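You operate a simulated robot arm through the tools that you are given. There is no shell and no other tool. Be economical: measure what you need, move in short steps, check, and stop when the job is done.

Carry out the task below with a simulated two-armed robot. There is one attempt and no reset: what you move stays moved.

## Task
Test the grey control box's lamps and step its counter up to 47.
Fine: blue knob to hand first, orange button once, cream button to count, never the purple one; then teal switch on and knob to auto.
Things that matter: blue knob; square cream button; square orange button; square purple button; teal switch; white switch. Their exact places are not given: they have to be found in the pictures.

The check looks at the end state, three seconds after you hand in, the way a careful person would. Anything else that was tipped, shoved, dropped, spilled or broken makes it a failure.

## Robot
Two 7-joint arms with fingered hands on one trunk, hanging from a carriage that runs on a rail from [0, 963] to [0, -1017] (x, y) and turns from -0.489 to 11.519 rad about z. Base frame: it is fixed where the carriage stands at the start and does not move with it; the origin is on the floor, on the carriage's upright axis, x ahead of it, y to its left, z up. Readings come in mm, rad, newtons and seconds.
The left shoulder is at the start at [40, 176, 1303], the right one opposite. With the tool pointing down near the work surface each hand reaches from about 420 to 860 mm from the robot's upright axis, wherever it stands, measured 20 degrees to its own side. Places, roughly: blue knob [800, -500, 1100]; square cream button [800, -700, 1000]; square orange button [800, -700, 1000]; square purple button [800, -800, 1000]; teal switch [800, -800, 1200]; white switch [800, -700, 1200]. Payload 4 kg a hand.
Tool frame (each hand has its own): the origin (TCP) lies between the finger pads and is the grasp point; the fingertips stand 30 mm ahead of it; z points along the fingers, y is the line along which they close. Largest opening 104 mm; the body of the gripper starts 35 mm behind the TCP. The gripper is a hand of 4 fingers: y runs from the thumb to the fingers, the wrist lies at [-15, -104, -178] in the tool frame, and closing takes about 1.5 s.
Orientation is told as [roll, pitch, yaw] about the base's x, y, z axes, in that order, counted from this pose: with the fingers straight down and the wrist toward the robot, the tool's x, y and z point along [0, 1, 0], [1, 0, 0] and [0, 0, -1] of the base frame.

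## Interface
- The arms move only by the tool move_arm. It takes "left_motion", "right_motion" or both (then of equal length, played together; a hand with none holds still); each is a list of rows, each an object (a shift or turn left out is 0, a gripper value left out holds the last) with "dp": the shift along the base's x, y, z in m, a list of three; "rotation": the turn, a rotation vector about the base's x, y, z in rad, a list of three. In form: [{"dp": [dx, dy, dz], "rotation": [wx, wy, wz]}, ...]. A call has 1 to 10 rows; each row shifts and turns the commanded pose from where the row before left it. "left_hand" and "right_hand" are, for a hand that has rows, the gripper command, from -1 (fully open) to 1 (shut), values between in proportion, set as the call begins (left out, the last holds). Each row takes 0.2 s and may step no farther than 50 mm and 0.15 rad from the row before; otherwise, or with a gripper value out of range, the whole call is refused. Where a pose cannot be reached the arm comes as near as it can. A force on the tool above 40 N (or 10 N above the force at the start of the call, whichever is more), or a blocked arm, ends the call early, and 0.2 s more pass. The fingers move at their own pace (about 153 mm/s each) and stop on an object; they squeeze with about 28 N. The grip force told is the motor's: it shows also when the fingers shut on nothing. Time passes only in rows, and 0.2 s behind the last, so rows that do not move let the fingers close. It gives the time, the measured TCP pose, the force on the tool (base axes), the opening and the grip force at its end, in the units of the frame above (readings bear some noise), with the torque about the TCP (base axes, N m) and any sound that the robot's microphone picked up, and new pictures: "show" is both (left out), scene, wrist or none (wrist: the cameras of the hands that moved).
- Cameras (640 x 400 px; columns grow to the right, rows downward): "scene" is now at [219.9, -62.3, 1612]; the picture's right is [-0.71, -0.70, 0.00], its down [-0.41, 0.42, -0.81] and it looks along [0.57, -0.58, -0.59] (base axes); focal length 290 px, centre (320, 200). "left" rides on the left gripper at [-61, -92, -130] in its tool frame; the picture's right is [-0.81, -0.28, 0.52], its down [0.53, -0.71, 0.46] and it looks along [0.24, 0.64, 0.72] (tool axes); focal length 275 px, centre (320, 200). "right" rides on the right gripper at [61, -92, -130] in its tool frame; the picture's right is [-0.81, 0.27, -0.52], its down [-0.53, -0.71, 0.46] and it looks along [-0.24, 0.64, 0.72] (tool axes); focal length 275 px, centre (320, 200).
- slide_trunk(by): slides the trunk up (or, below 0, down) by that many mm; the arms and the scene camera ride with it, the base frame stays. It gives what a move gives, with no picture.
- steer(legs): drives the robot by 1 to 6 legs, each [ahead, left, turn to the left] in mm, mm and rad, along the robot's own axes; the way and the turn of a leg run together, so that a leg with both is an arc; at most 1500 mm and 3.142 rad a leg. The arms and the cameras ride along, it lands a little off, and it stops where it bumps. It keeps to its track: a leg is cut to what the track allows. It gives what a move gives, and a new picture of the scene camera.
- finger_targets(index, middle, ring, thumb_bend, thumb_turn, hand): sets how far each is bent, from 0 (flat) to 1 (curled in); at 0.3 the hand is open as for a grip, at 0.7 the pads meet at the TCP. One left out holds its place. A second passes; each finger stops where it meets its share of the squeeze, and holds until it gets a number again. A gripper value or a shape takes the hand back. It gives what a move gives, with no picture; readings hold the bend of each and the force on the fingers (four entries, about 0 where the hand has none), thumb and palm. thumb_turn goes from beside the hand (0) to across from the fingers (1), as for a grip.
- hand_shape(shape, hand): the hand has 4 fingers and takes this shape, open, in about a second: jaw (thumb against the fingers, like two jaws); tri (thumb and two fingers); tip (a fingertip pinch); poke (one finger out to press); point (the index stretched); flat (the hand flat); cup (the hand cupped); fist (a fist). The gripper value then closes the fingers along that shape, each until it touches; the sizes above hold for jaw. It gives what a move gives, with no picture.
- aim_head(pan, tilt): turns the head with the scene camera to pan (to the left, within 1.501 rad either way) and tilt (down, from -0.506 to 1.204), counted from straight ahead of the robot. It gives what a move gives, and a new picture of the scene camera.
- pixel_to_xyz(camera, pixels): for up to 12 pixels [column, row] of the newest picture of that camera ("zoom" is the newest enlarged one), the place [x, y, z] in the base frame of the surface seen there, good to about 2 mm. It takes no simulated time.
- inspect(camera, box): a new picture of the part [left, top, right, bottom] of that camera's present view, enlarged. It takes no simulated time.
- job_done(): hands the job in; it is judged then, once.

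Go step by step. Measure first, check grasps and placings, and put right what went wrong. The budget is 80 turns and 260 pictures, counting those below and the enlarged ones. Unless the task says otherwise, let go and move clear before handing in, and close with one line.

The tools are called after ">>>" as name(argument=value, ...) on one line, values as JSON. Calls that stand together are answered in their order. move_arm: Moves the arms, as the interface text tells. Its arguments: {"type":"object","properties":{"left_motion":{"type":"array","items":{"type":"object","properties":{"dp":{"type":"array","items":{"type":"number"}},"rotation":{"type":"array","items":{"type":"number"}}}}},"left_hand":{"type":"number"},"right_motion":{"type":"array","items":{"type":"object","properties":{"dp":{"type":"array","items":{"type":"number"}},"rotation":{"type":"array","items":{"type":"number"}}}}},"right_hand":{"type":"number"},"show":{"type":"string","enum":["both","scene","wrist","none"]}},"required":[]} The other tools are called the same way: slide_trunk (by) slides the trunk up or down; hand_shape (shape, hand) gives the hand a shape; finger_targets (index, middle, ring, thumb_bend, thumb_turn, hand) moves the fingers one by one; steer (legs) drives the base; aim_head (pan, tilt) turns the head that bears the scene camera; pixel_to_xyz (camera, pixels) gives the place of the surface under pixels of a picture; inspect (camera, box) takes an enlarged picture of a part of a camera's view; job_done () hands the job in.

At the start:

```text
t: 0.0
left_position: [454.8, -68.0, 1351.3]
left_tcp_rot: [0.0, 0.0, 0.001]
left_wrist_force: [0.5, 0.1, 0.1]
left_torque: [0.0, 0.01, 0.0]
left_grip_width: 103.5
left_grasp_force: 0.1
left_shape: jaw
left_bend: [0.3, 0.3, 0.3, 0.3, 0.98]
left_finger forces: [0.0, 0.1, 0.0, 0.1, 0.0, 0.0]
right_position: [362.1, -551.8, 1387.6]
right_tcp_rot: [0.001, -0.002, 0.0]
right_wrist_force: [0.2, 0.3, -0.7]
right_torque: [-0.03, -0.01, 0.01]
right_grip_width: 103.9
right_grasp_force: 0.1
right_shape: jaw
right_bend: [0.3, 0.3, 0.3, 0.3, 0.98]
right_finger forces: [0.0, 0.0, 0.0, 0.0, 0.0, 0.1]
trunk travel left (down, up): [-425.0, 338.0]
robot x, y, heading: [0.4, 0.2, 0.002]
head pan, tilt: [-0.796, 0.627]
```

scene: 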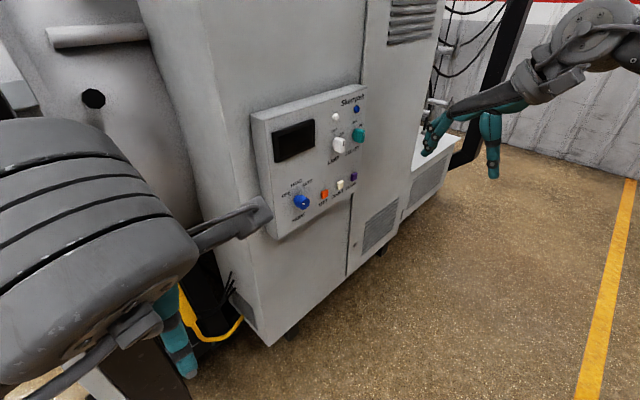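
right: 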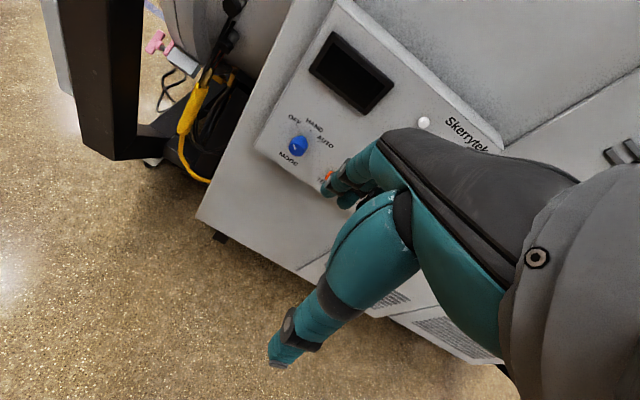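
left: 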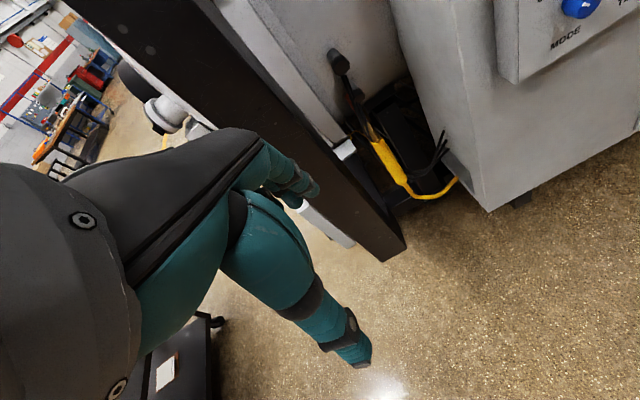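

The scene picture shows the control box around (310,160), with the knob at (301,201), buttons at (324,194), (340,186), (353,176), and switches at (339,144), (358,134). I'll enlarge it and measure.

>>> inspect(camera="scene", box=[245, 80, 373, 240])

>>> pixel_to_xyz(camera="scene", pixels=[[301, 201], [324, 194], [340, 186], [353, 176], [339, 144], [358, 134], [265, 130], [275, 220], [350, 205], [310, 175], [335, 117], [356, 109]])

```text
2.50 times, centred on (309, 160) of scene
```

zoom: 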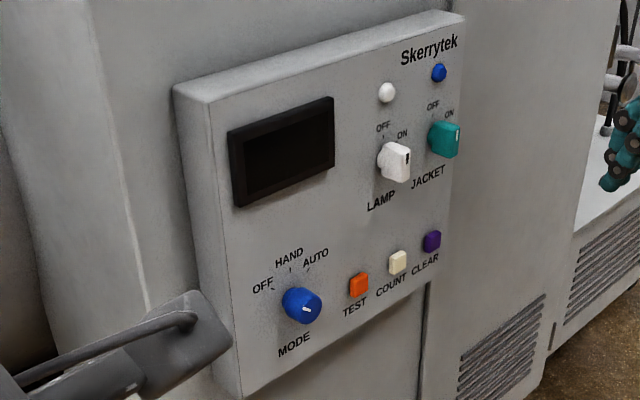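

```text
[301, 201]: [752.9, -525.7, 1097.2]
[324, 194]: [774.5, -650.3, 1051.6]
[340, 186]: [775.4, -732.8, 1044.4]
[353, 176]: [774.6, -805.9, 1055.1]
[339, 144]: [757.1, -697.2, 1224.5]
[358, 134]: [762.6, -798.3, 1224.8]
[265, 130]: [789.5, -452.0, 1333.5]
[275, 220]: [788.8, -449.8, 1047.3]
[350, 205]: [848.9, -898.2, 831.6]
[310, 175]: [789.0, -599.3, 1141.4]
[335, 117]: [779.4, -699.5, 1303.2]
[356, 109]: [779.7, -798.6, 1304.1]
```

The panel faces -x at x≈789; buttons stand 15 mm proud at y -650/-733/-806, z≈1050. I'll check what the grey bar at (250,215) is, then run along the rail to the panel.

>>> pixel_to_xyz(camera="scene", pixels=[[258, 212], [240, 225], [210, 235], [190, 250], [95, 98], [430, 150], [415, 160], [380, 30], [330, 60], [200, 60]])

>>> aim_head(pan=0.0, tilt=0.6)

```text
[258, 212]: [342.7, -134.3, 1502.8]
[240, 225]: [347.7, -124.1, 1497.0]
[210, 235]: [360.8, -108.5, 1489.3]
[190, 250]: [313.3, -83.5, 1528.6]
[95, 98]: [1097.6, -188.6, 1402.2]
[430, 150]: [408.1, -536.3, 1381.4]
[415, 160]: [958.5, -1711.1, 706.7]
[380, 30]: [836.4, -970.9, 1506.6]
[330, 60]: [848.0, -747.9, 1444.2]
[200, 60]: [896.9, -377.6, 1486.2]
```

```text
t: 1.1
left_position: [453.8, -68.2, 1351.3]
left_tcp_rot: [0.0, 0.001, 0.001]
left_wrist_force: [-1.1, 0.6, -0.1]
left_torque: [-0.02, 0.02, 0.02]
left_grip_width: 103.5
left_grasp_force: 0.0
left_shape: jaw
left_bend: [0.3, 0.3, 0.3, 0.3, 0.98]
left_finger forces: [0.1, 0.0, 0.0, 0.0, 0.0, 0.0]
right_position: [363.4, -551.9, 1389.0]
right_tcp_rot: [-0.001, 0.0, 0.0]
right_wrist_force: [-0.1, -0.8, -0.1]
right_torque: [0.0, -0.02, -0.01]
right_grip_width: 103.7
right_grasp_force: 0.1
right_shape: jaw
right_bend: [0.3, 0.3, 0.3, 0.3, 0.98]
right_finger forces: [0.1, 0.0, 0.0, 0.0, 0.0, 0.0]
trunk travel left (down, up): [-425.0, 338.0]
robot x, y, heading: [-2.6, 0.8, 0.003]
head pan, tilt: [0.0, 0.6]
```

scene: 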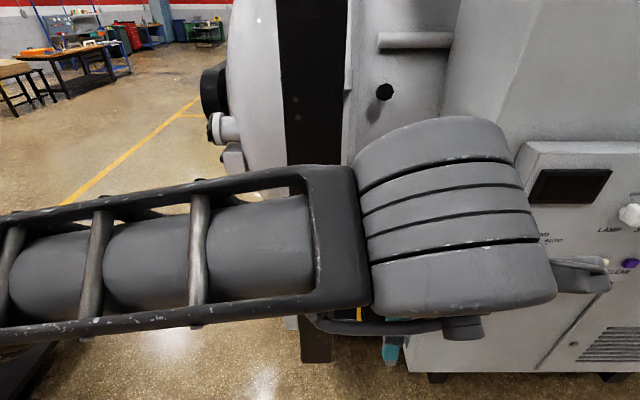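

The left arm blocks the head's view. I'll drive along the rail toward the panel and swing the left hand out to the left.

>>> steer(legs=[[0, -430, 0]])

>>> move_arm(left_motion=[{"dp": [-0.01, 0.045, -0.01]}, {"dp": [-0.01, 0.045, -0.01]}, {"dp": [-0.01, 0.045, -0.01]}, {"dp": [-0.01, 0.045, -0.01]}, {"dp": [-0.01, 0.045, -0.01]}, {"dp": [-0.01, 0.045, -0.01]}], show="scene")

>>> hand_shape(hand="right", shape="poke")

>>> aim_head(pan=-0.35, tilt=0.6)

```text
t: 3.8
left_position: [454.1, -505.2, 1351.0]
left_tcp_rot: [-0.001, 0.001, -0.002]
left_wrist_force: [0.4, -0.6, -0.3]
left_torque: [0.0, -0.04, 0.03]
left_grip_width: 103.9
left_grasp_force: 0.0
left_shape: jaw
left_bend: [0.3, 0.3, 0.3, 0.3, 0.98]
left_finger forces: [0.0, 0.1, 0.1, 0.0, 0.0, 0.1]
right_position: [361.6, -988.4, 1388.6]
right_tcp_rot: [0.001, -0.001, -0.001]
right_wrist_force: [0.9, 0.7, 0.1]
right_torque: [-0.02, 0.02, 0.03]
right_grip_width: 103.7
right_grasp_force: 0.1
right_shape: jaw
right_bend: [0.3, 0.3, 0.3, 0.3, 0.98]
right_finger forces: [0.0, 0.0, 0.0, 0.1, 0.0, 0.1]
trunk travel left (down, up): [-425.0, 338.0]
robot x, y, heading: [-0.6, -435.6, -0.002]
head pan, tilt: [0.0, 0.6]
```

scene: 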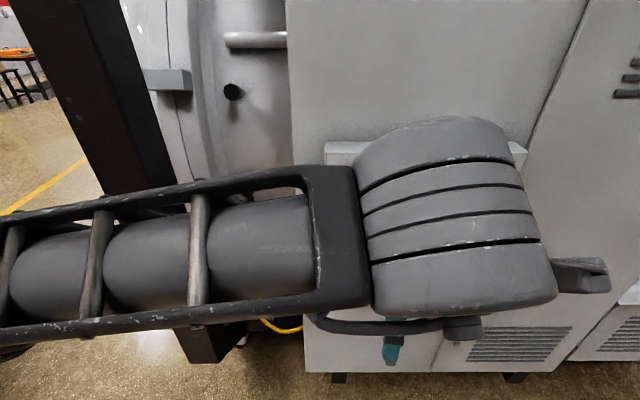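

```text
t: 5.2
left_position: [392.6, -233.8, 1290.1]
left_tcp_rot: [0.002, -0.003, -0.003]
left_wrist_force: [0.2, 0.0, 0.2]
left_torque: [-0.01, 0.01, 0.01]
left_grip_width: 103.8
left_grasp_force: 0.1
left_shape: jaw
left_bend: [0.3, 0.3, 0.3, 0.3, 0.98]
left_finger forces: [0.0, 0.1, 0.1, 0.0, 0.0, 0.1]
right_position: [362.5, -988.3, 1388.0]
right_tcp_rot: [0.001, 0.001, -0.002]
right_wrist_force: [-0.7, 0.0, -0.3]
right_torque: [-0.03, 0.01, -0.03]
right_grip_width: 103.8
right_grasp_force: 0.1
right_shape: jaw
right_bend: [0.3, 0.3, 0.3, 0.3, 0.98]
right_finger forces: [0.1, 0.1, 0.0, 0.1, 0.0, 0.1]
trunk travel left (down, up): [-425.0, 338.0]
robot x, y, heading: [-1.0, -436.3, -0.001]
head pan, tilt: [0.0, 0.6]
```

scene: 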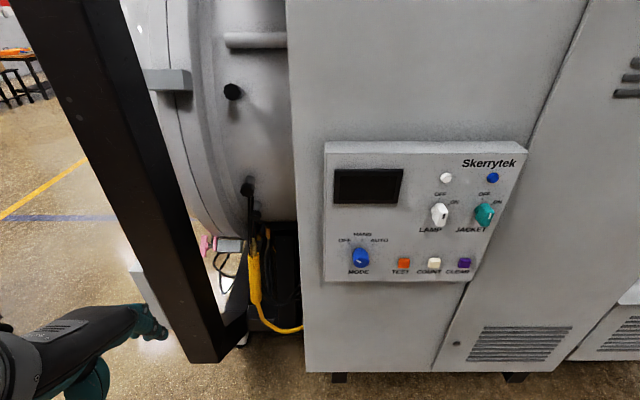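

```text
t: 6.1
left_position: [393.8, -235.2, 1290.1]
left_tcp_rot: [0.001, 0.0, -0.001]
left_wrist_force: [-0.9, 0.0, 0.8]
left_torque: [-0.04, 0.0, -0.03]
left_grip_width: 103.8
left_grasp_force: 0.0
left_shape: jaw
left_bend: [0.3, 0.3, 0.3, 0.3, 0.98]
left_finger forces: [0.1, 0.0, 0.0, 0.0, 0.1, 0.0]
right_position: [362.2, -988.0, 1388.1]
right_tcp_rot: [-0.001, 0.001, -0.001]
right_wrist_force: [0.2, -0.1, 0.5]
right_torque: [0.0, 0.01, -0.02]
right_grip_width: 0.1
right_grasp_force: 0.0
right_shape: poke
right_bend: [0.7, 0.7, 0.99, 1.0, 1.0]
right_finger forces: [0.0, 0.1, 0.0, 0.0, 0.0, 0.0]
trunk travel left (down, up): [-425.0, 338.0]
robot x, y, heading: [-0.5, -437.9, -0.006]
head pan, tilt: [0.0, 0.6]
```

```text
t: 6.9
left_position: [393.9, -234.4, 1291.2]
left_tcp_rot: [0.0, 0.002, -0.002]
left_wrist_force: [-0.3, -0.5, -0.7]
left_torque: [0.0, -0.02, 0.01]
left_grip_width: 103.9
left_grasp_force: 0.0
left_shape: jaw
left_bend: [0.3, 0.3, 0.3, 0.3, 0.98]
left_finger forces: [0.0, 0.1, 0.0, 0.1, 0.0, 0.0]
right_position: [361.8, -987.6, 1388.2]
right_tcp_rot: [0.0, 0.001, -0.001]
right_wrist_force: [-0.1, 0.6, 0.0]
right_torque: [-0.01, -0.02, 0.01]
right_grip_width: 0.0
right_grasp_force: 0.1
right_shape: poke
right_bend: [0.7, 0.7, 0.99, 1.0, 1.0]
right_finger forces: [0.1, 0.0, 0.0, 0.0, 0.0, 0.1]
trunk travel left (down, up): [-425.0, 338.0]
robot x, y, heading: [-0.9, -437.1, 0.0]
head pan, tilt: [-0.351, 0.6]
```

scene: 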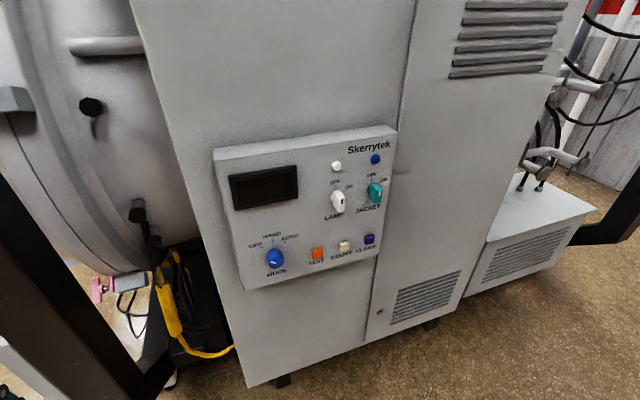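

The view is clear now; enlarge the panel to read knob and switch states.

>>> inspect(camera="scene", box=[205, 120, 405, 295])

>>> pixel_to_xyz(camera="scene", pixels=[[274, 256], [276, 262], [317, 253], [344, 246], [369, 239], [338, 200], [375, 193], [277, 240], [262, 244], [288, 237]])

>>> inspect(camera="scene", box=[240, 220, 320, 282])

>>> inspect(camera="scene", box=[315, 145, 395, 225])

```text
2.29 times, centred on (305, 208) of scene
```

zoom: 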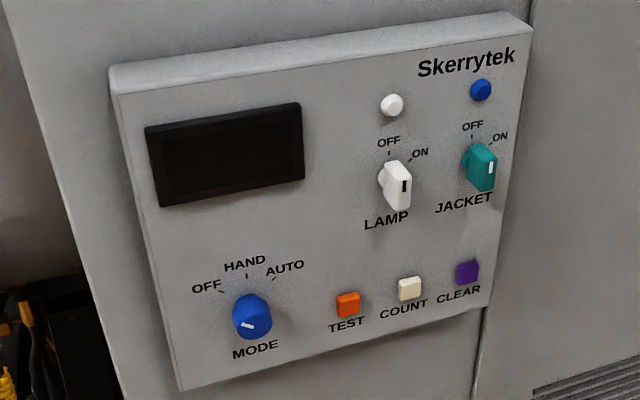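

```text
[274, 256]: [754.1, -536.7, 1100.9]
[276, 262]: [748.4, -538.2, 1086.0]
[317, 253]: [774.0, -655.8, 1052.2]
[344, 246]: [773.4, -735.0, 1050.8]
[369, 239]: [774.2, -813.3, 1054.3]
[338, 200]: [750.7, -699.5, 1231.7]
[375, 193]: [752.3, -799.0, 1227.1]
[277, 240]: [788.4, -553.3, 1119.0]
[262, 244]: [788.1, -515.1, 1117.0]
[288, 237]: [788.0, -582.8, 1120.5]
```

```text
6.45 times, centred on (280, 251) of scene
```

zoom: 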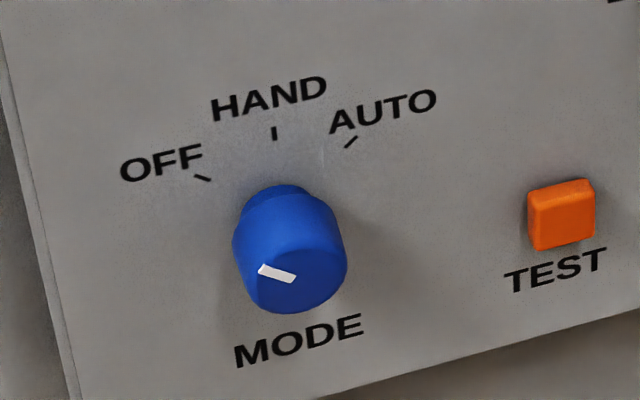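

```text
5.00 times, centred on (355, 185) of scene
```

zoom: 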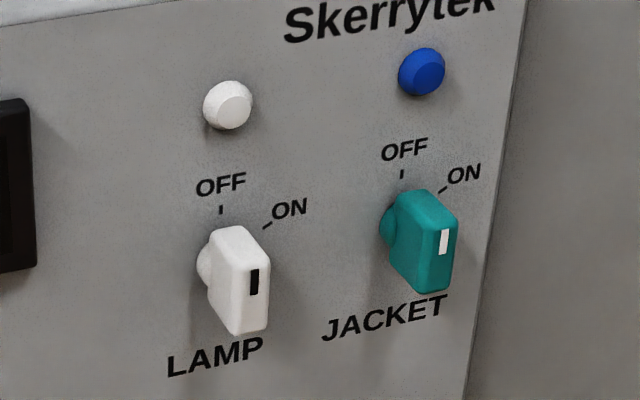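

The knob points to OFF; both switches are OFF (pointers up). I'll set the right hand to jaw, turn it to point at the panel, and get finer marks.

>>> pixel_to_xyz(camera="scene", pixels=[[273, 240.6], [284.7, 242], [261.4, 247.6], [275.5, 263], [270, 262], [281, 262], [276, 257], [276, 267], [379, 194], [376, 185]])

>>> hand_shape(hand="right", shape="jaw")

>>> move_arm(right_motion=[{"dp": [0.015, 0.015, -0.01], "rotation": [0, -0.1428, 0]}, {"dp": [0.015, 0.015, -0.01], "rotation": [0, -0.1428, 0]}, {"dp": [0.015, 0.015, -0.01], "rotation": [0, -0.1428, 0]}, {"dp": [0.015, 0.015, -0.01], "rotation": [0, -0.1428, 0]}, {"dp": [0.015, 0.015, -0.01], "rotation": [0, -0.1428, 0]}, {"dp": [0.015, 0.015, -0.01], "rotation": [0, -0.1428, 0]}, {"dp": [0.015, 0.015, -0.01], "rotation": [0, -0.1428, 0]}, {"dp": [0.015, 0.015, -0.01], "rotation": [0, -0.1428, 0]}, {"dp": [0.015, 0.015, -0.01], "rotation": [0, -0.1428, 0]}, {"dp": [0.015, 0.015, -0.01], "rotation": [0, -0.1428, 0]}], right_hand=-1, show="none")

>>> move_arm(right_motion=[{"dp": [0, 0, 0], "rotation": [0, -0.1428, 0]}, {"dp": [0.01, 0, -0.02], "rotation": [-0.1428, 0, 0]}, {"dp": [0.01, 0, -0.02], "rotation": [-0.1428, 0, 0]}, {"dp": [0.01, 0, -0.02], "rotation": [-0.1428, 0, 0]}, {"dp": [0.01, 0, -0.02], "rotation": [-0.1428, 0, 0]}, {"dp": [0.01, 0, -0.02], "rotation": [-0.1428, 0, 0]}, {"dp": [0, 0, 0], "rotation": [-0.1428, 0, 0]}, {"dp": [0, 0, 0], "rotation": [-0.1428, 0, 0]}], show="both")

```text
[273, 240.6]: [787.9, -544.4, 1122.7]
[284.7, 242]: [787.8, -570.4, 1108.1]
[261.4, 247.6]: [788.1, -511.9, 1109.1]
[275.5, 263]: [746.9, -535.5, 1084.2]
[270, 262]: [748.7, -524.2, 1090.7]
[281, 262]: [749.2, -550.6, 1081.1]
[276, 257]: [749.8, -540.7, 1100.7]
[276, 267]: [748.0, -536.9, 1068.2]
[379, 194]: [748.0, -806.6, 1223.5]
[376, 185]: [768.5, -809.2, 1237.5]
```

```text
t: 7.8
left_position: [394.1, -234.6, 1291.5]
left_tcp_rot: [0.0, -0.001, -0.002]
left_wrist_force: [0.6, 0.3, -0.8]
left_torque: [-0.02, -0.01, -0.02]
left_grip_width: 103.9
left_grasp_force: 0.1
left_shape: jaw
left_bend: [0.3, 0.3, 0.3, 0.3, 0.98]
left_finger forces: [0.0, 0.0, 0.0, 0.1, 0.0, 0.0]
right_position: [362.2, -987.2, 1387.4]
right_tcp_rot: [0.001, -0.001, -0.003]
right_wrist_force: [0.0, 0.5, -0.1]
right_torque: [0.0, 0.0, -0.01]
right_grip_width: 103.9
right_grasp_force: 0.1
right_shape: jaw
right_bend: [0.3, 0.3, 0.3, 0.3, 0.98]
right_finger forces: [0.0, 0.1, 0.1, 0.0, 0.0, 0.0]
trunk travel left (down, up): [-425.0, 338.0]
robot x, y, heading: [-3.5, -433.7, -0.001]
head pan, tilt: [-0.351, 0.6]
```

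```text
t: 10.0
left_position: [394.6, -233.1, 1290.6]
left_tcp_rot: [0.0, 0.001, -0.002]
left_wrist_force: [-0.9, 0.6, -0.7]
left_torque: [-0.03, 0.01, 0.01]
left_grip_width: 103.7
left_grasp_force: 0.1
left_shape: jaw
left_bend: [0.3, 0.3, 0.3, 0.3, 0.98]
left_finger forces: [0.1, 0.1, 0.1, 0.1, 0.0, 0.1]
right_position: [512.9, -838.1, 1288.9]
right_tcp_rot: [0.019, -1.43, -0.019]
right_wrist_force: [-0.4, 0.1, -0.6]
right_torque: [0.03, 0.01, 0.01]
right_grip_width: 103.8
right_grasp_force: 0.0
right_shape: jaw
right_bend: [0.3, 0.3, 0.3, 0.3, 0.98]
right_finger forces: [0.1, 0.0, 0.1, 0.0, 0.0, 0.0]
trunk travel left (down, up): [-425.0, 338.0]
robot x, y, heading: [-1.6, -434.4, -0.002]
head pan, tilt: [-0.351, 0.6]
```

```text
t: 11.8
left_position: [394.1, -233.8, 1290.6]
left_tcp_rot: [0.0, 0.0, -0.001]
left_wrist_force: [-0.9, 0.4, 0.8]
left_torque: [0.01, 0.04, -0.02]
left_grip_width: 103.5
left_grasp_force: 0.0
left_shape: jaw
left_bend: [0.3, 0.3, 0.3, 0.3, 0.98]
left_finger forces: [0.0, 0.0, 0.1, 0.1, 0.0, 0.0]
right_position: [561.7, -836.9, 1187.1]
right_tcp_rot: [-1.57, -0.571, 1.572]
right_wrist_force: [0.5, 0.1, 0.4]
right_torque: [0.02, 0.01, 0.0]
right_grip_width: 103.9
right_grasp_force: 0.0
right_shape: jaw
right_bend: [0.3, 0.3, 0.3, 0.3, 0.98]
right_finger forces: [0.0, 0.1, 0.0, 0.0, 0.1, 0.0]
trunk travel left (down, up): [-425.0, 338.0]
robot x, y, heading: [-1.6, -433.2, -0.003]
head pan, tilt: [-0.351, 0.6]
```

scene: 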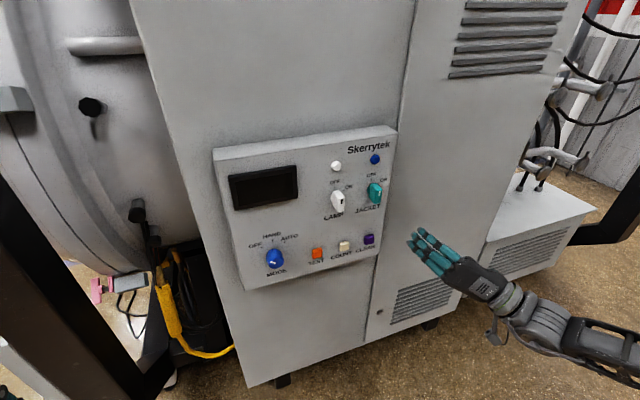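
right: 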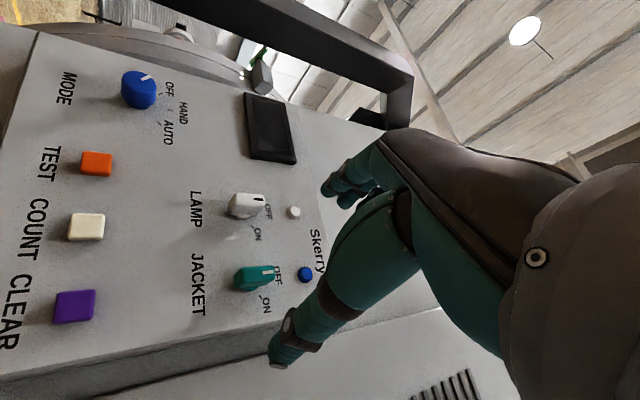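

The hand points at the panel well. Next I bring it in front of the blue knob (centre ≈ y -540, z 1085), with x short of it.

>>> move_arm(right_motion=[{"dp": [0.01, 0.0424, -0.0146]}, {"dp": [0.01, 0.0424, -0.0146]}, {"dp": [0.01, 0.0424, -0.0146]}, {"dp": [0.01, 0.0424, -0.0146]}, {"dp": [0.01, 0.0424, -0.0146]}, {"dp": [0.01, 0.0424, -0.0146]}, {"dp": [0.01, 0.0424, -0.0146]}, {"dp": [0, 0, 0]}], show="both")

```text
t: 13.6
left_position: [394.1, -234.8, 1291.0]
left_tcp_rot: [0.0, 0.0, -0.001]
left_wrist_force: [0.0, 0.1, 1.0]
left_torque: [-0.03, -0.01, 0.0]
left_grip_width: 103.6
left_grasp_force: 0.1
left_shape: jaw
left_bend: [0.3, 0.3, 0.3, 0.3, 0.98]
left_finger forces: [0.0, 0.0, 0.1, 0.0, 0.1, 0.0]
right_position: [635.5, -539.2, 1086.3]
right_tcp_rot: [-1.571, -0.572, 1.572]
right_wrist_force: [-0.2, 0.6, 0.9]
right_torque: [-0.01, -0.01, 0.0]
right_grip_width: 104.1
right_grasp_force: 0.0
right_shape: jaw
right_bend: [0.3, 0.3, 0.3, 0.3, 0.98]
right_finger forces: [0.0, 0.0, 0.0, 0.0, 0.0, 0.0]
trunk travel left (down, up): [-425.0, 338.0]
robot x, y, heading: [1.8, -438.3, -0.0]
head pan, tilt: [-0.351, 0.6]
```

scene: 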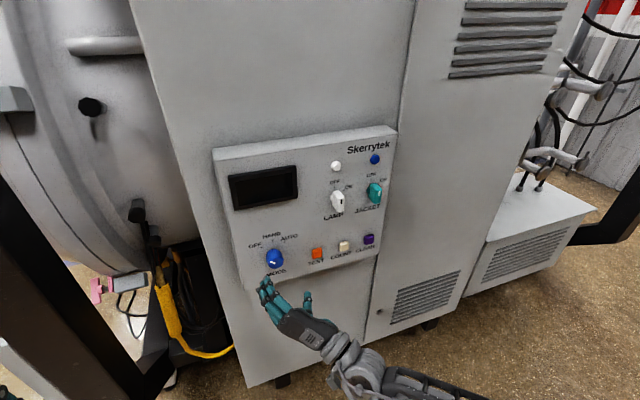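
right: 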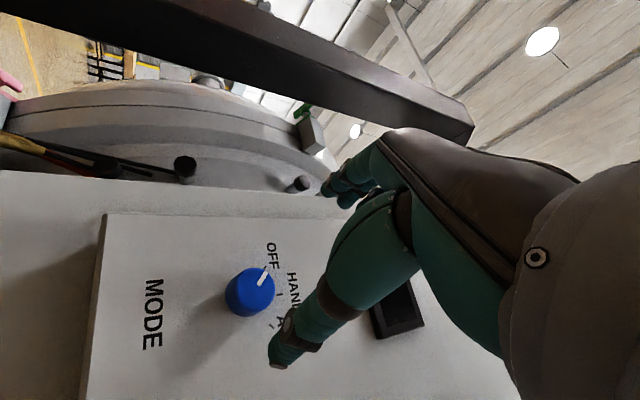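

The knob lies ahead at right-camera (249,293). I'll measure it from this closer view before advancing.

>>> pixel_to_xyz(camera="right", pixels=[[250, 290], [232, 293], [272, 287], [250, 270], [250, 312], [263, 276], [277, 263], [285, 293], [270, 330]])

>>> inspect(camera="right", box=[200, 230, 320, 350])

```text
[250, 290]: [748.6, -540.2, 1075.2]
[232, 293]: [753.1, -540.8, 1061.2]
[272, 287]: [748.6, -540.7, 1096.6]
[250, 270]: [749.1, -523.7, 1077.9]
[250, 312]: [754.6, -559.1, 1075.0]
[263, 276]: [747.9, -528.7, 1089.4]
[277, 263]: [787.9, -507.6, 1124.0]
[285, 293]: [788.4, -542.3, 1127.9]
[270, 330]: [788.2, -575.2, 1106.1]
```

```text
3.33 times, centred on (260, 290) of right
```

zoom: 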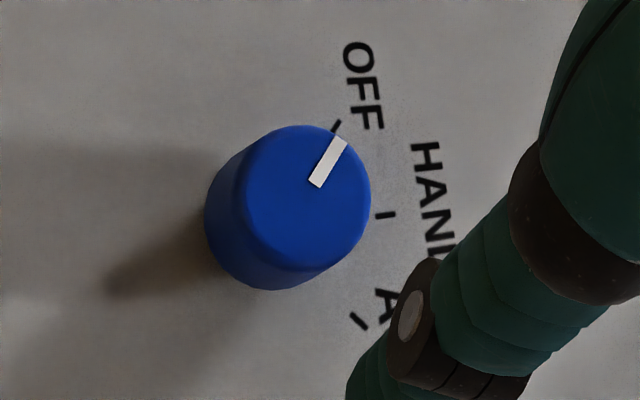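

Knob centre ≈ (y -541, z 1082), radius ~19 mm. Advance so the pads surround it, then close.

>>> move_arm(right_motion=[{"dp": [0.03, -0.001, -0.002]}, {"dp": [0.03, -0.001, -0.002]}, {"dp": [0.03, 0, 0]}, {"dp": [0.022, 0, 0]}, {"dp": [0, 0, 0]}], show="both")

```text
t: 14.8
left_position: [394.3, -233.7, 1290.2]
left_tcp_rot: [-0.002, 0.001, -0.003]
left_wrist_force: [-0.2, -0.3, 0.1]
left_torque: [0.01, 0.0, -0.01]
left_grip_width: 103.5
left_grasp_force: 0.1
left_shape: jaw
left_bend: [0.3, 0.3, 0.3, 0.3, 0.98]
left_finger forces: [0.1, 0.0, 0.0, 0.1, 0.1, 0.0]
right_position: [743.9, -542.1, 1082.1]
right_tcp_rot: [-1.57, -0.574, 1.57]
right_wrist_force: [-0.3, 0.3, -1.0]
right_torque: [0.04, -0.03, -0.01]
right_grip_width: 103.8
right_grasp_force: 0.1
right_shape: jaw
right_bend: [0.3, 0.3, 0.3, 0.3, 0.98]
right_finger forces: [0.0, 0.1, 0.1, 0.1, 0.1, 0.0]
trunk travel left (down, up): [-425.0, 338.0]
robot x, y, heading: [1.4, -436.3, -0.001]
head pan, tilt: [-0.351, 0.6]
```

scene: 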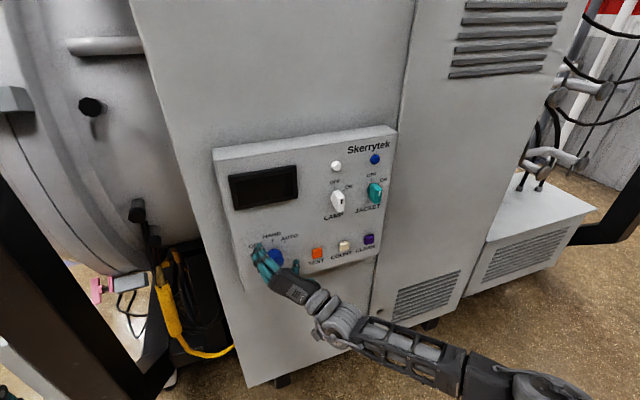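
right: 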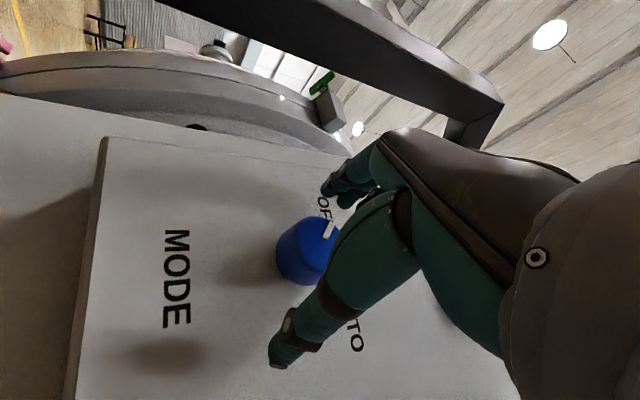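

The fingers surround the knob without contact. Go 6 mm deeper and close.

>>> move_arm(right_motion=[{"dp": [0.006, 0.001, 0]}, {"dp": [0, 0, 0]}], show="none")

>>> move_arm(right_motion=[{"dp": [0, 0, 0]}, {"dp": [0, 0, 0]}, {"dp": [0, 0, 0]}, {"dp": [0, 0, 0]}, {"dp": [0, 0, 0]}, {"dp": [0, 0, 0]}, {"dp": [0, 0, 0]}], right_hand=1, show="both")

```text
t: 15.4
left_position: [395.2, -234.9, 1290.1]
left_tcp_rot: [0.002, -0.001, -0.002]
left_wrist_force: [0.2, -0.6, 0.7]
left_torque: [0.01, 0.08, -0.02]
left_grip_width: 103.7
left_grasp_force: 0.1
left_shape: jaw
left_bend: [0.3, 0.3, 0.3, 0.3, 0.98]
left_finger forces: [0.0, 0.1, 0.1, 0.0, 0.1, 0.0]
right_position: [750.0, -541.9, 1082.3]
right_tcp_rot: [-1.57, -0.575, 1.57]
right_wrist_force: [0.4, 0.2, 0.2]
right_torque: [0.02, 0.04, 0.03]
right_grip_width: 104.0
right_grasp_force: 0.1
right_shape: jaw
right_bend: [0.3, 0.3, 0.3, 0.3, 0.98]
right_finger forces: [0.1, 0.0, 0.0, 0.0, 0.0, 0.1]
trunk travel left (down, up): [-425.0, 338.0]
robot x, y, heading: [-1.7, -434.0, -0.001]
head pan, tilt: [-0.351, 0.6]
```

```text
t: 17.0
left_position: [395.5, -233.3, 1289.3]
left_tcp_rot: [0.001, 0.0, -0.002]
left_wrist_force: [0.3, 0.1, 0.7]
left_torque: [0.0, 0.02, 0.03]
left_grip_width: 103.7
left_grasp_force: 0.0
left_shape: jaw
left_bend: [0.3, 0.3, 0.3, 0.3, 0.98]
left_finger forces: [0.1, 0.1, 0.2, 0.0, 0.1, 0.0]
right_position: [749.8, -541.2, 1082.4]
right_tcp_rot: [-1.57, -0.571, 1.571]
right_wrist_force: [0.8, -2.5, -0.2]
right_torque: [-0.02, -0.03, -0.03]
right_grip_width: 33.6
right_grasp_force: 28.1
right_shape: jaw
right_bend: [0.74, 0.55, 0.58, 0.74, 1.0]
right_finger forces: [14.9, 7.0, 0.0, 0.1, 25.0, 0.1]
trunk travel left (down, up): [-425.0, 338.0]
robot x, y, heading: [-0.8, -433.1, 0.001]
head pan, tilt: [-0.351, 0.6]
```

scene: 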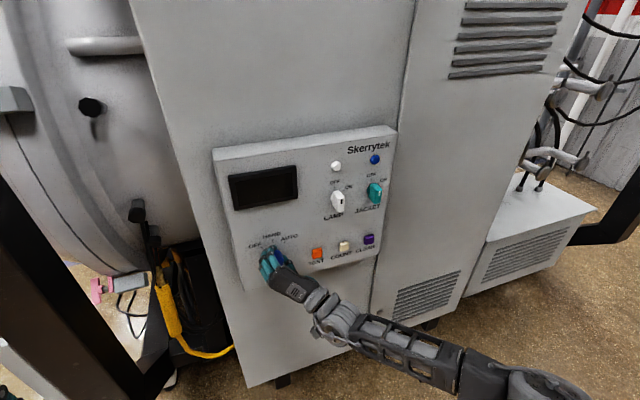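
right: 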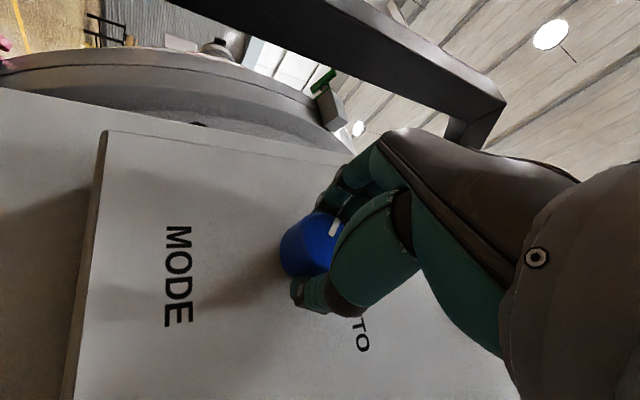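

The knob is gripped (33.6 mm, 28 N). Turn clockwise by about 0.9 rad toward HAND.

>>> move_arm(right_motion=[{"rotation": [0.13, 0, 0]}, {"rotation": [0.13, 0, 0]}, {"rotation": [0.13, 0, 0]}, {"rotation": [0.13, 0, 0]}, {"rotation": [0.13, 0, 0]}, {"rotation": [0.13, 0, 0]}, {"rotation": [0.1, 0, 0]}, {"dp": [0, 0, 0]}], show="both")

```text
t: 18.8
left_position: [393.2, -234.0, 1290.0]
left_tcp_rot: [0.001, 0.001, -0.002]
left_wrist_force: [0.6, -0.7, -0.8]
left_torque: [0.03, 0.02, 0.02]
left_grip_width: 103.6
left_grasp_force: 0.1
left_shape: jaw
left_bend: [0.3, 0.3, 0.3, 0.3, 0.98]
left_finger forces: [0.0, 0.0, 0.0, 0.0, 0.0, 0.0]
right_position: [749.9, -542.2, 1080.7]
right_tcp_rot: [-1.555, -1.457, 1.555]
right_wrist_force: [7.5, -1.6, -11.2]
right_torque: [-0.02, 0.23, -0.01]
right_grip_width: 32.4
right_grasp_force: 28.2
right_shape: jaw
right_bend: [0.74, 0.56, 0.58, 0.73, 1.0]
right_finger forces: [13.4, 6.2, 0.1, 0.1, 29.9, 0.0]
trunk travel left (down, up): [-425.0, 338.0]
robot x, y, heading: [-4.1, -432.9, -0.003]
head pan, tilt: [-0.351, 0.6]
```

scene: 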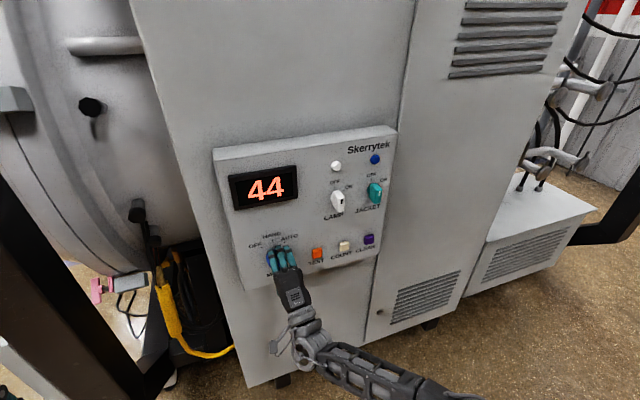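
right: 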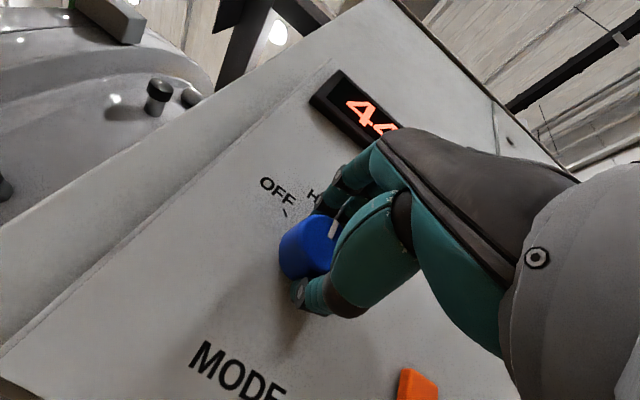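

The display lit with "44", so the knob is in HAND. Release, back off straight, and check.

>>> move_arm(right_motion=[{"dp": [0, 0, 0]}, {"dp": [0, 0, 0]}, {"dp": [0, 0, 0]}, {"dp": [0, 0, 0]}, {"dp": [0, 0, 0]}], right_hand=-1, show="none")

>>> move_arm(right_motion=[{"dp": [-0.04, 0, 0]}, {"dp": [-0.05, 0, 0]}, {"dp": [-0.05, 0, 0]}, {"dp": [-0.03, 0, 0]}, {"dp": [0, 0, 0]}], show="none")

>>> hand_shape(hand="right", shape="poke")

>>> move_arm(right_motion=[{"dp": [0, -0.05, 0]}, {"dp": [0, -0.05, 0]}, {"dp": [0, 0, 0]}], show="both")

>>> inspect(camera="scene", box=[205, 120, 405, 295])

>>> inspect(camera="scene", box=[240, 220, 360, 320])

```text
t: 20.0
left_position: [394.4, -234.7, 1290.5]
left_tcp_rot: [0.0, -0.001, -0.002]
left_wrist_force: [0.2, 0.3, -0.7]
left_torque: [-0.01, 0.0, -0.01]
left_grip_width: 103.7
left_grasp_force: 0.1
left_shape: jaw
left_bend: [0.3, 0.3, 0.3, 0.3, 0.98]
left_finger forces: [0.0, 0.1, 0.0, 0.0, 0.0, 0.0]
right_position: [750.7, -542.3, 1082.8]
right_tcp_rot: [-1.57, -1.454, 1.572]
right_wrist_force: [-0.4, 0.0, 0.3]
right_torque: [0.01, -0.01, -0.01]
right_grip_width: 103.9
right_grasp_force: 0.0
right_shape: jaw
right_bend: [0.3, 0.3, 0.3, 0.3, 0.98]
right_finger forces: [0.0, 0.1, 0.0, 0.1, 0.1, 0.0]
trunk travel left (down, up): [-425.0, 338.0]
robot x, y, heading: [-2.1, -435.8, -0.003]
head pan, tilt: [-0.351, 0.6]
```

```text
t: 21.2
left_position: [393.0, -234.9, 1291.1]
left_tcp_rot: [0.001, 0.001, -0.003]
left_wrist_force: [0.4, -0.4, 0.1]
left_torque: [0.01, 0.01, 0.02]
left_grip_width: 103.5
left_grasp_force: 0.1
left_shape: jaw
left_bend: [0.3, 0.3, 0.3, 0.3, 0.98]
left_finger forces: [0.0, 0.0, 0.0, 0.0, 0.0, 0.0]
right_position: [580.6, -541.4, 1083.4]
right_tcp_rot: [-1.574, -1.454, 1.572]
right_wrist_force: [-0.5, 0.0, -0.5]
right_torque: [0.04, 0.05, -0.02]
right_grip_width: 103.6
right_grasp_force: 0.1
right_shape: jaw
right_bend: [0.3, 0.3, 0.3, 0.3, 0.98]
right_finger forces: [0.0, 0.0, 0.0, 0.1, 0.0, 0.0]
trunk travel left (down, up): [-425.0, 338.0]
robot x, y, heading: [-0.6, -434.3, 0.0]
head pan, tilt: [-0.351, 0.6]
```

```text
t: 22.1
left_position: [394.5, -233.5, 1290.8]
left_tcp_rot: [-0.001, 0.0, -0.001]
left_wrist_force: [0.0, 0.2, -1.1]
left_torque: [-0.01, 0.01, 0.06]
left_grip_width: 103.6
left_grasp_force: 0.0
left_shape: jaw
left_bend: [0.3, 0.3, 0.3, 0.3, 0.98]
left_finger forces: [0.1, 0.1, 0.1, 0.1, 0.0, 0.1]
right_position: [581.5, -541.4, 1083.4]
right_tcp_rot: [-1.57, -1.454, 1.57]
right_wrist_force: [0.2, 0.8, 0.3]
right_torque: [-0.03, 0.02, -0.01]
right_grip_width: 0.1
right_grasp_force: 0.0
right_shape: poke
right_bend: [0.7, 0.7, 0.99, 1.0, 1.0]
right_finger forces: [0.1, 0.0, 0.1, 0.0, 0.1, 0.1]
trunk travel left (down, up): [-425.0, 338.0]
robot x, y, heading: [-0.1, -441.6, -0.006]
head pan, tilt: [-0.351, 0.6]
```

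```text
t: 22.9
left_position: [394.4, -232.8, 1291.1]
left_tcp_rot: [-0.002, 0.0, -0.002]
left_wrist_force: [0.1, -0.9, 0.2]
left_torque: [0.02, 0.03, 0.03]
left_grip_width: 103.7
left_grasp_force: 0.1
left_shape: jaw
left_bend: [0.3, 0.3, 0.3, 0.3, 0.98]
left_finger forces: [0.0, 0.0, 0.0, 0.0, 0.0, 0.1]
right_position: [581.1, -639.9, 1082.3]
right_tcp_rot: [-1.568, -1.454, 1.57]
right_wrist_force: [1.4, 0.1, 0.3]
right_torque: [-0.01, 0.0, 0.02]
right_grip_width: 0.0
right_grasp_force: 0.1
right_shape: poke
right_bend: [0.7, 0.7, 0.99, 1.0, 1.0]
right_finger forces: [0.0, 0.0, 0.1, 0.0, 0.0, 0.1]
trunk travel left (down, up): [-425.0, 338.0]
robot x, y, heading: [-4.2, -437.9, -0.002]
head pan, tilt: [-0.351, 0.6]
```

scene: 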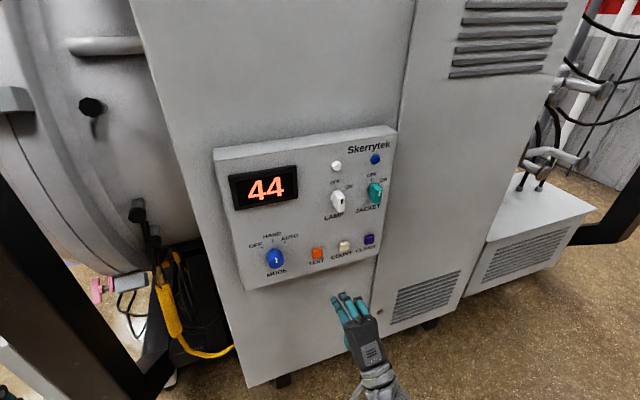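
right: 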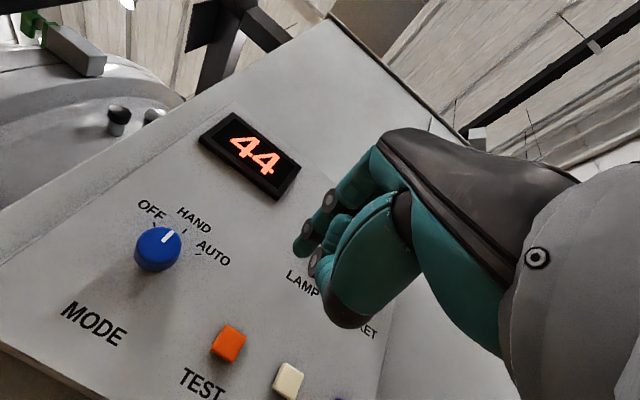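

```text
2.29 times, centred on (305, 208) of scene
```

zoom: 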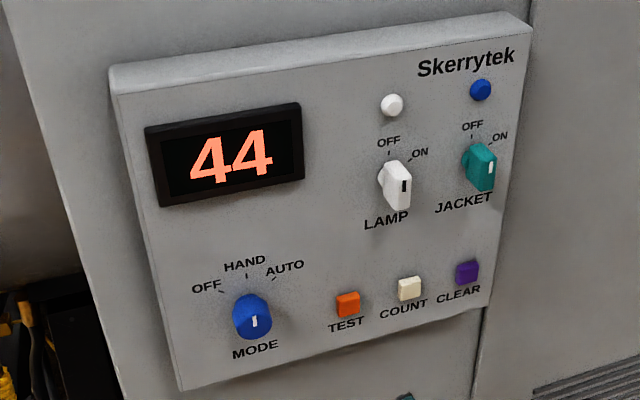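

```text
4.00 times, centred on (300, 270) of scene
```

zoom: 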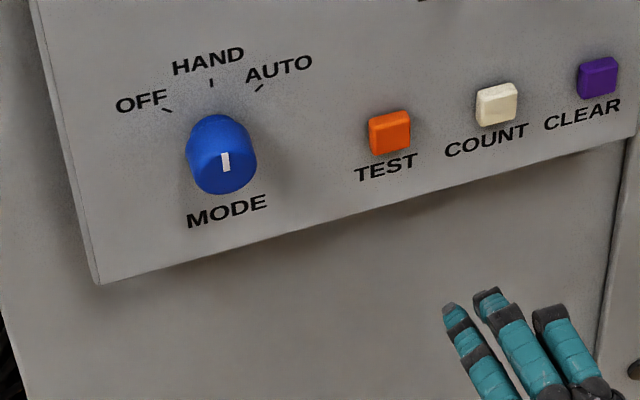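

Knob shows HAND and the counter 44. In the poke shape three fingers stay out; I'll try the point shape and find the index tip.

>>> hand_shape(hand="right", shape="point")

>>> inspect(camera="scene", box=[300, 260, 420, 360])

>>> inspect(camera="right", box=[0, 0, 640, 400])

```text
t: 23.8
left_position: [393.7, -233.8, 1289.7]
left_tcp_rot: [0.002, 0.0, -0.003]
left_wrist_force: [0.3, 1.0, 0.0]
left_torque: [0.02, 0.02, 0.01]
left_grip_width: 103.7
left_grasp_force: 0.1
left_shape: jaw
left_bend: [0.3, 0.3, 0.3, 0.3, 0.98]
left_finger forces: [0.0, 0.0, 0.1, 0.1, 0.0, 0.0]
right_position: [580.1, -640.7, 1082.4]
right_tcp_rot: [-1.566, -1.453, 1.57]
right_wrist_force: [0.2, 0.4, 0.2]
right_torque: [-0.01, -0.02, -0.02]
right_grip_width: 0.1
right_grasp_force: 0.1
right_shape: point
right_bend: [0.2, 1.0, 1.0, 0.98, 0.88]
right_finger forces: [0.0, 0.1, 0.0, 0.1, 0.0, 0.1]
trunk travel left (down, up): [-425.0, 338.0]
robot x, y, heading: [0.3, -435.5, 0.002]
head pan, tilt: [-0.351, 0.6]
```

```text
4.00 times, centred on (360, 310) of scene
```

zoom: 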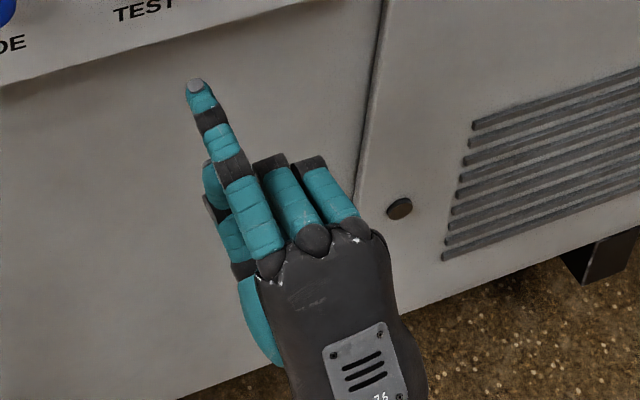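

```text
1.00 times, centred on (320, 200) of right (not enlarged: the box is as wide or as high as the picture)
```

zoom: 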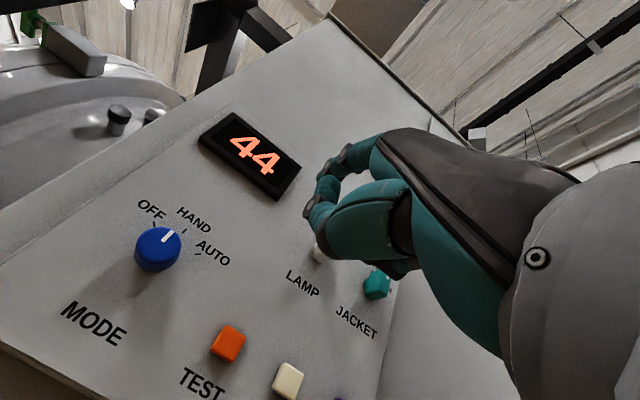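

The index finger stands out alone, tip at zoomed (195,86). Measure it.

>>> inspect(camera="scene", box=[300, 260, 420, 360])

>>> pixel_to_xyz(camera="zoom", pixels=[[195, 83], [197, 90], [203, 103], [210, 122], [222, 148], [215, 180], [270, 162], [310, 165]])

```text
4.00 times, centred on (360, 310) of scene
```

zoom: 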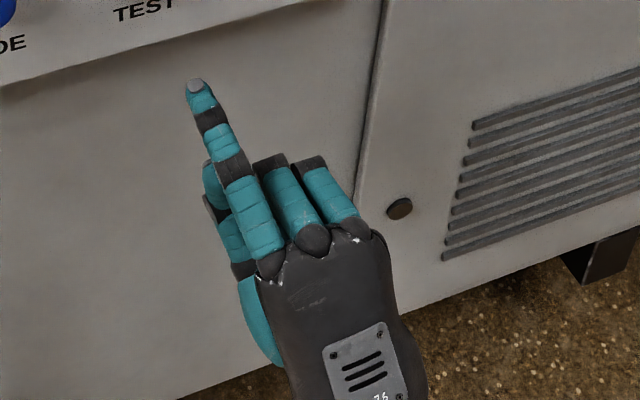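

```text
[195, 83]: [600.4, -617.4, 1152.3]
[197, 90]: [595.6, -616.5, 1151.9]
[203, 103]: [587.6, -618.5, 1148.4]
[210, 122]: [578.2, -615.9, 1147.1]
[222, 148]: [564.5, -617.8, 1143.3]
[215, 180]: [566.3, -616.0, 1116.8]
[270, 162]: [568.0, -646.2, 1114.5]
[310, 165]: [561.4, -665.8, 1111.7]
```

The index tip is at about (602, -617, 1147), i.e. TCP + (22, 23.5, 64). Now measure the button faces precisely.

>>> inspect(camera="scene", box=[300, 225, 384, 277])

>>> pixel_to_xyz(camera="scene", pixels=[[313, 252], [321, 253], [317, 249], [317, 257], [340, 246], [348, 246], [344, 242], [344, 250], [369, 239]])

```text
7.62 times, centred on (342, 251) of scene
```

zoom: 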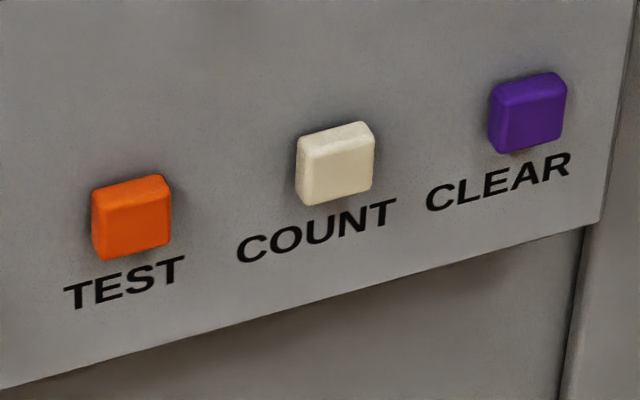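

```text
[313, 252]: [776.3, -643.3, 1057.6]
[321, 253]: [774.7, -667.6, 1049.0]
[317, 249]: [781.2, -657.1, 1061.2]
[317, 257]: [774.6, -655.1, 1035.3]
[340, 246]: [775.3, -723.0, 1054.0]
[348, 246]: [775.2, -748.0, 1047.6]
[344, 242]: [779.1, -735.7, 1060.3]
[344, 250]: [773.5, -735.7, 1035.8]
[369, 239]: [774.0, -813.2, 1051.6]
```

Orange centre ≈ (774, -656, 1048), cream ≈ (774, -736, 1048). Move the index tip to ~25 mm ahead of the orange button.

>>> move_arm(right_motion=[{"dp": [0, -0.01, -0.049]}, {"dp": [0, -0.029, -0.049]}, {"dp": [0.045, 0, 0]}, {"dp": [0.045, 0, 0]}, {"dp": [0.045, 0, 0]}, {"dp": [0, 0, 0]}], show="both")

>>> inspect(camera="scene", box=[280, 225, 364, 277])

```text
refused: row 2 steps farther than a row can; nothing moved
```

```text
7.62 times, centred on (322, 251) of scene
```

zoom: 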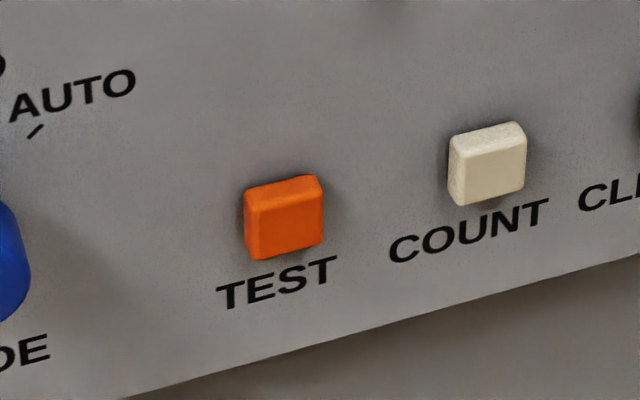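

The call was refused for a too-long row; nothing moved. Resending with smaller rows.

>>> move_arm(right_motion=[{"dp": [0, -0.013, -0.033]}, {"dp": [0, -0.013, -0.033]}, {"dp": [0, -0.013, -0.032]}, {"dp": [0.045, 0, 0]}, {"dp": [0.045, 0, 0]}, {"dp": [0.045, 0, 0]}, {"dp": [0, 0, 0]}], show="both")

>>> inspect(camera="scene", box=[280, 225, 376, 285])

```text
t: 25.4
left_position: [392.7, -234.3, 1291.1]
left_tcp_rot: [0.0, 0.001, -0.002]
left_wrist_force: [-0.3, -0.1, -0.3]
left_torque: [0.02, 0.03, 0.0]
left_grip_width: 103.9
left_grasp_force: 0.1
left_shape: jaw
left_bend: [0.3, 0.3, 0.3, 0.3, 0.98]
left_finger forces: [0.0, 0.0, 0.0, 0.0, 0.0, 0.0]
right_position: [714.1, -681.1, 982.8]
right_tcp_rot: [-1.566, -1.455, 1.567]
right_wrist_force: [-0.4, 0.1, -0.2]
right_torque: [0.04, 0.03, 0.01]
right_grip_width: 0.0
right_grasp_force: 0.0
right_shape: point
right_bend: [0.2, 1.0, 1.0, 0.98, 0.88]
right_finger forces: [0.0, 0.0, 0.1, 0.1, 0.1, 0.0]
trunk travel left (down, up): [-425.0, 338.0]
robot x, y, heading: [1.4, -434.7, -0.004]
head pan, tilt: [-0.351, 0.6]
```

scene: 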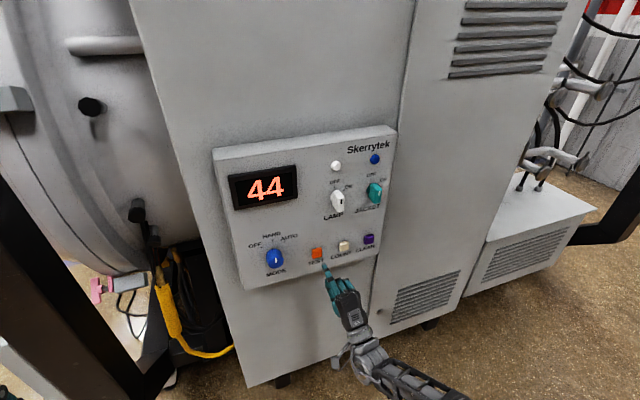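
right: 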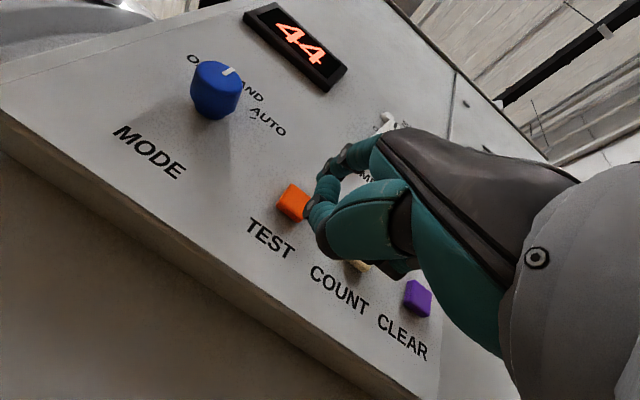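

```text
6.67 times, centred on (328, 255) of scene
```

zoom: 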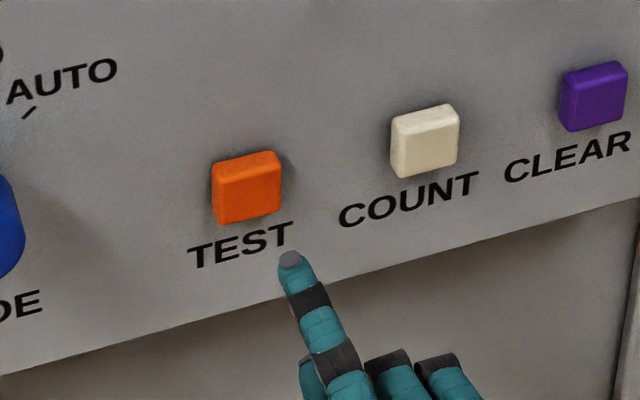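

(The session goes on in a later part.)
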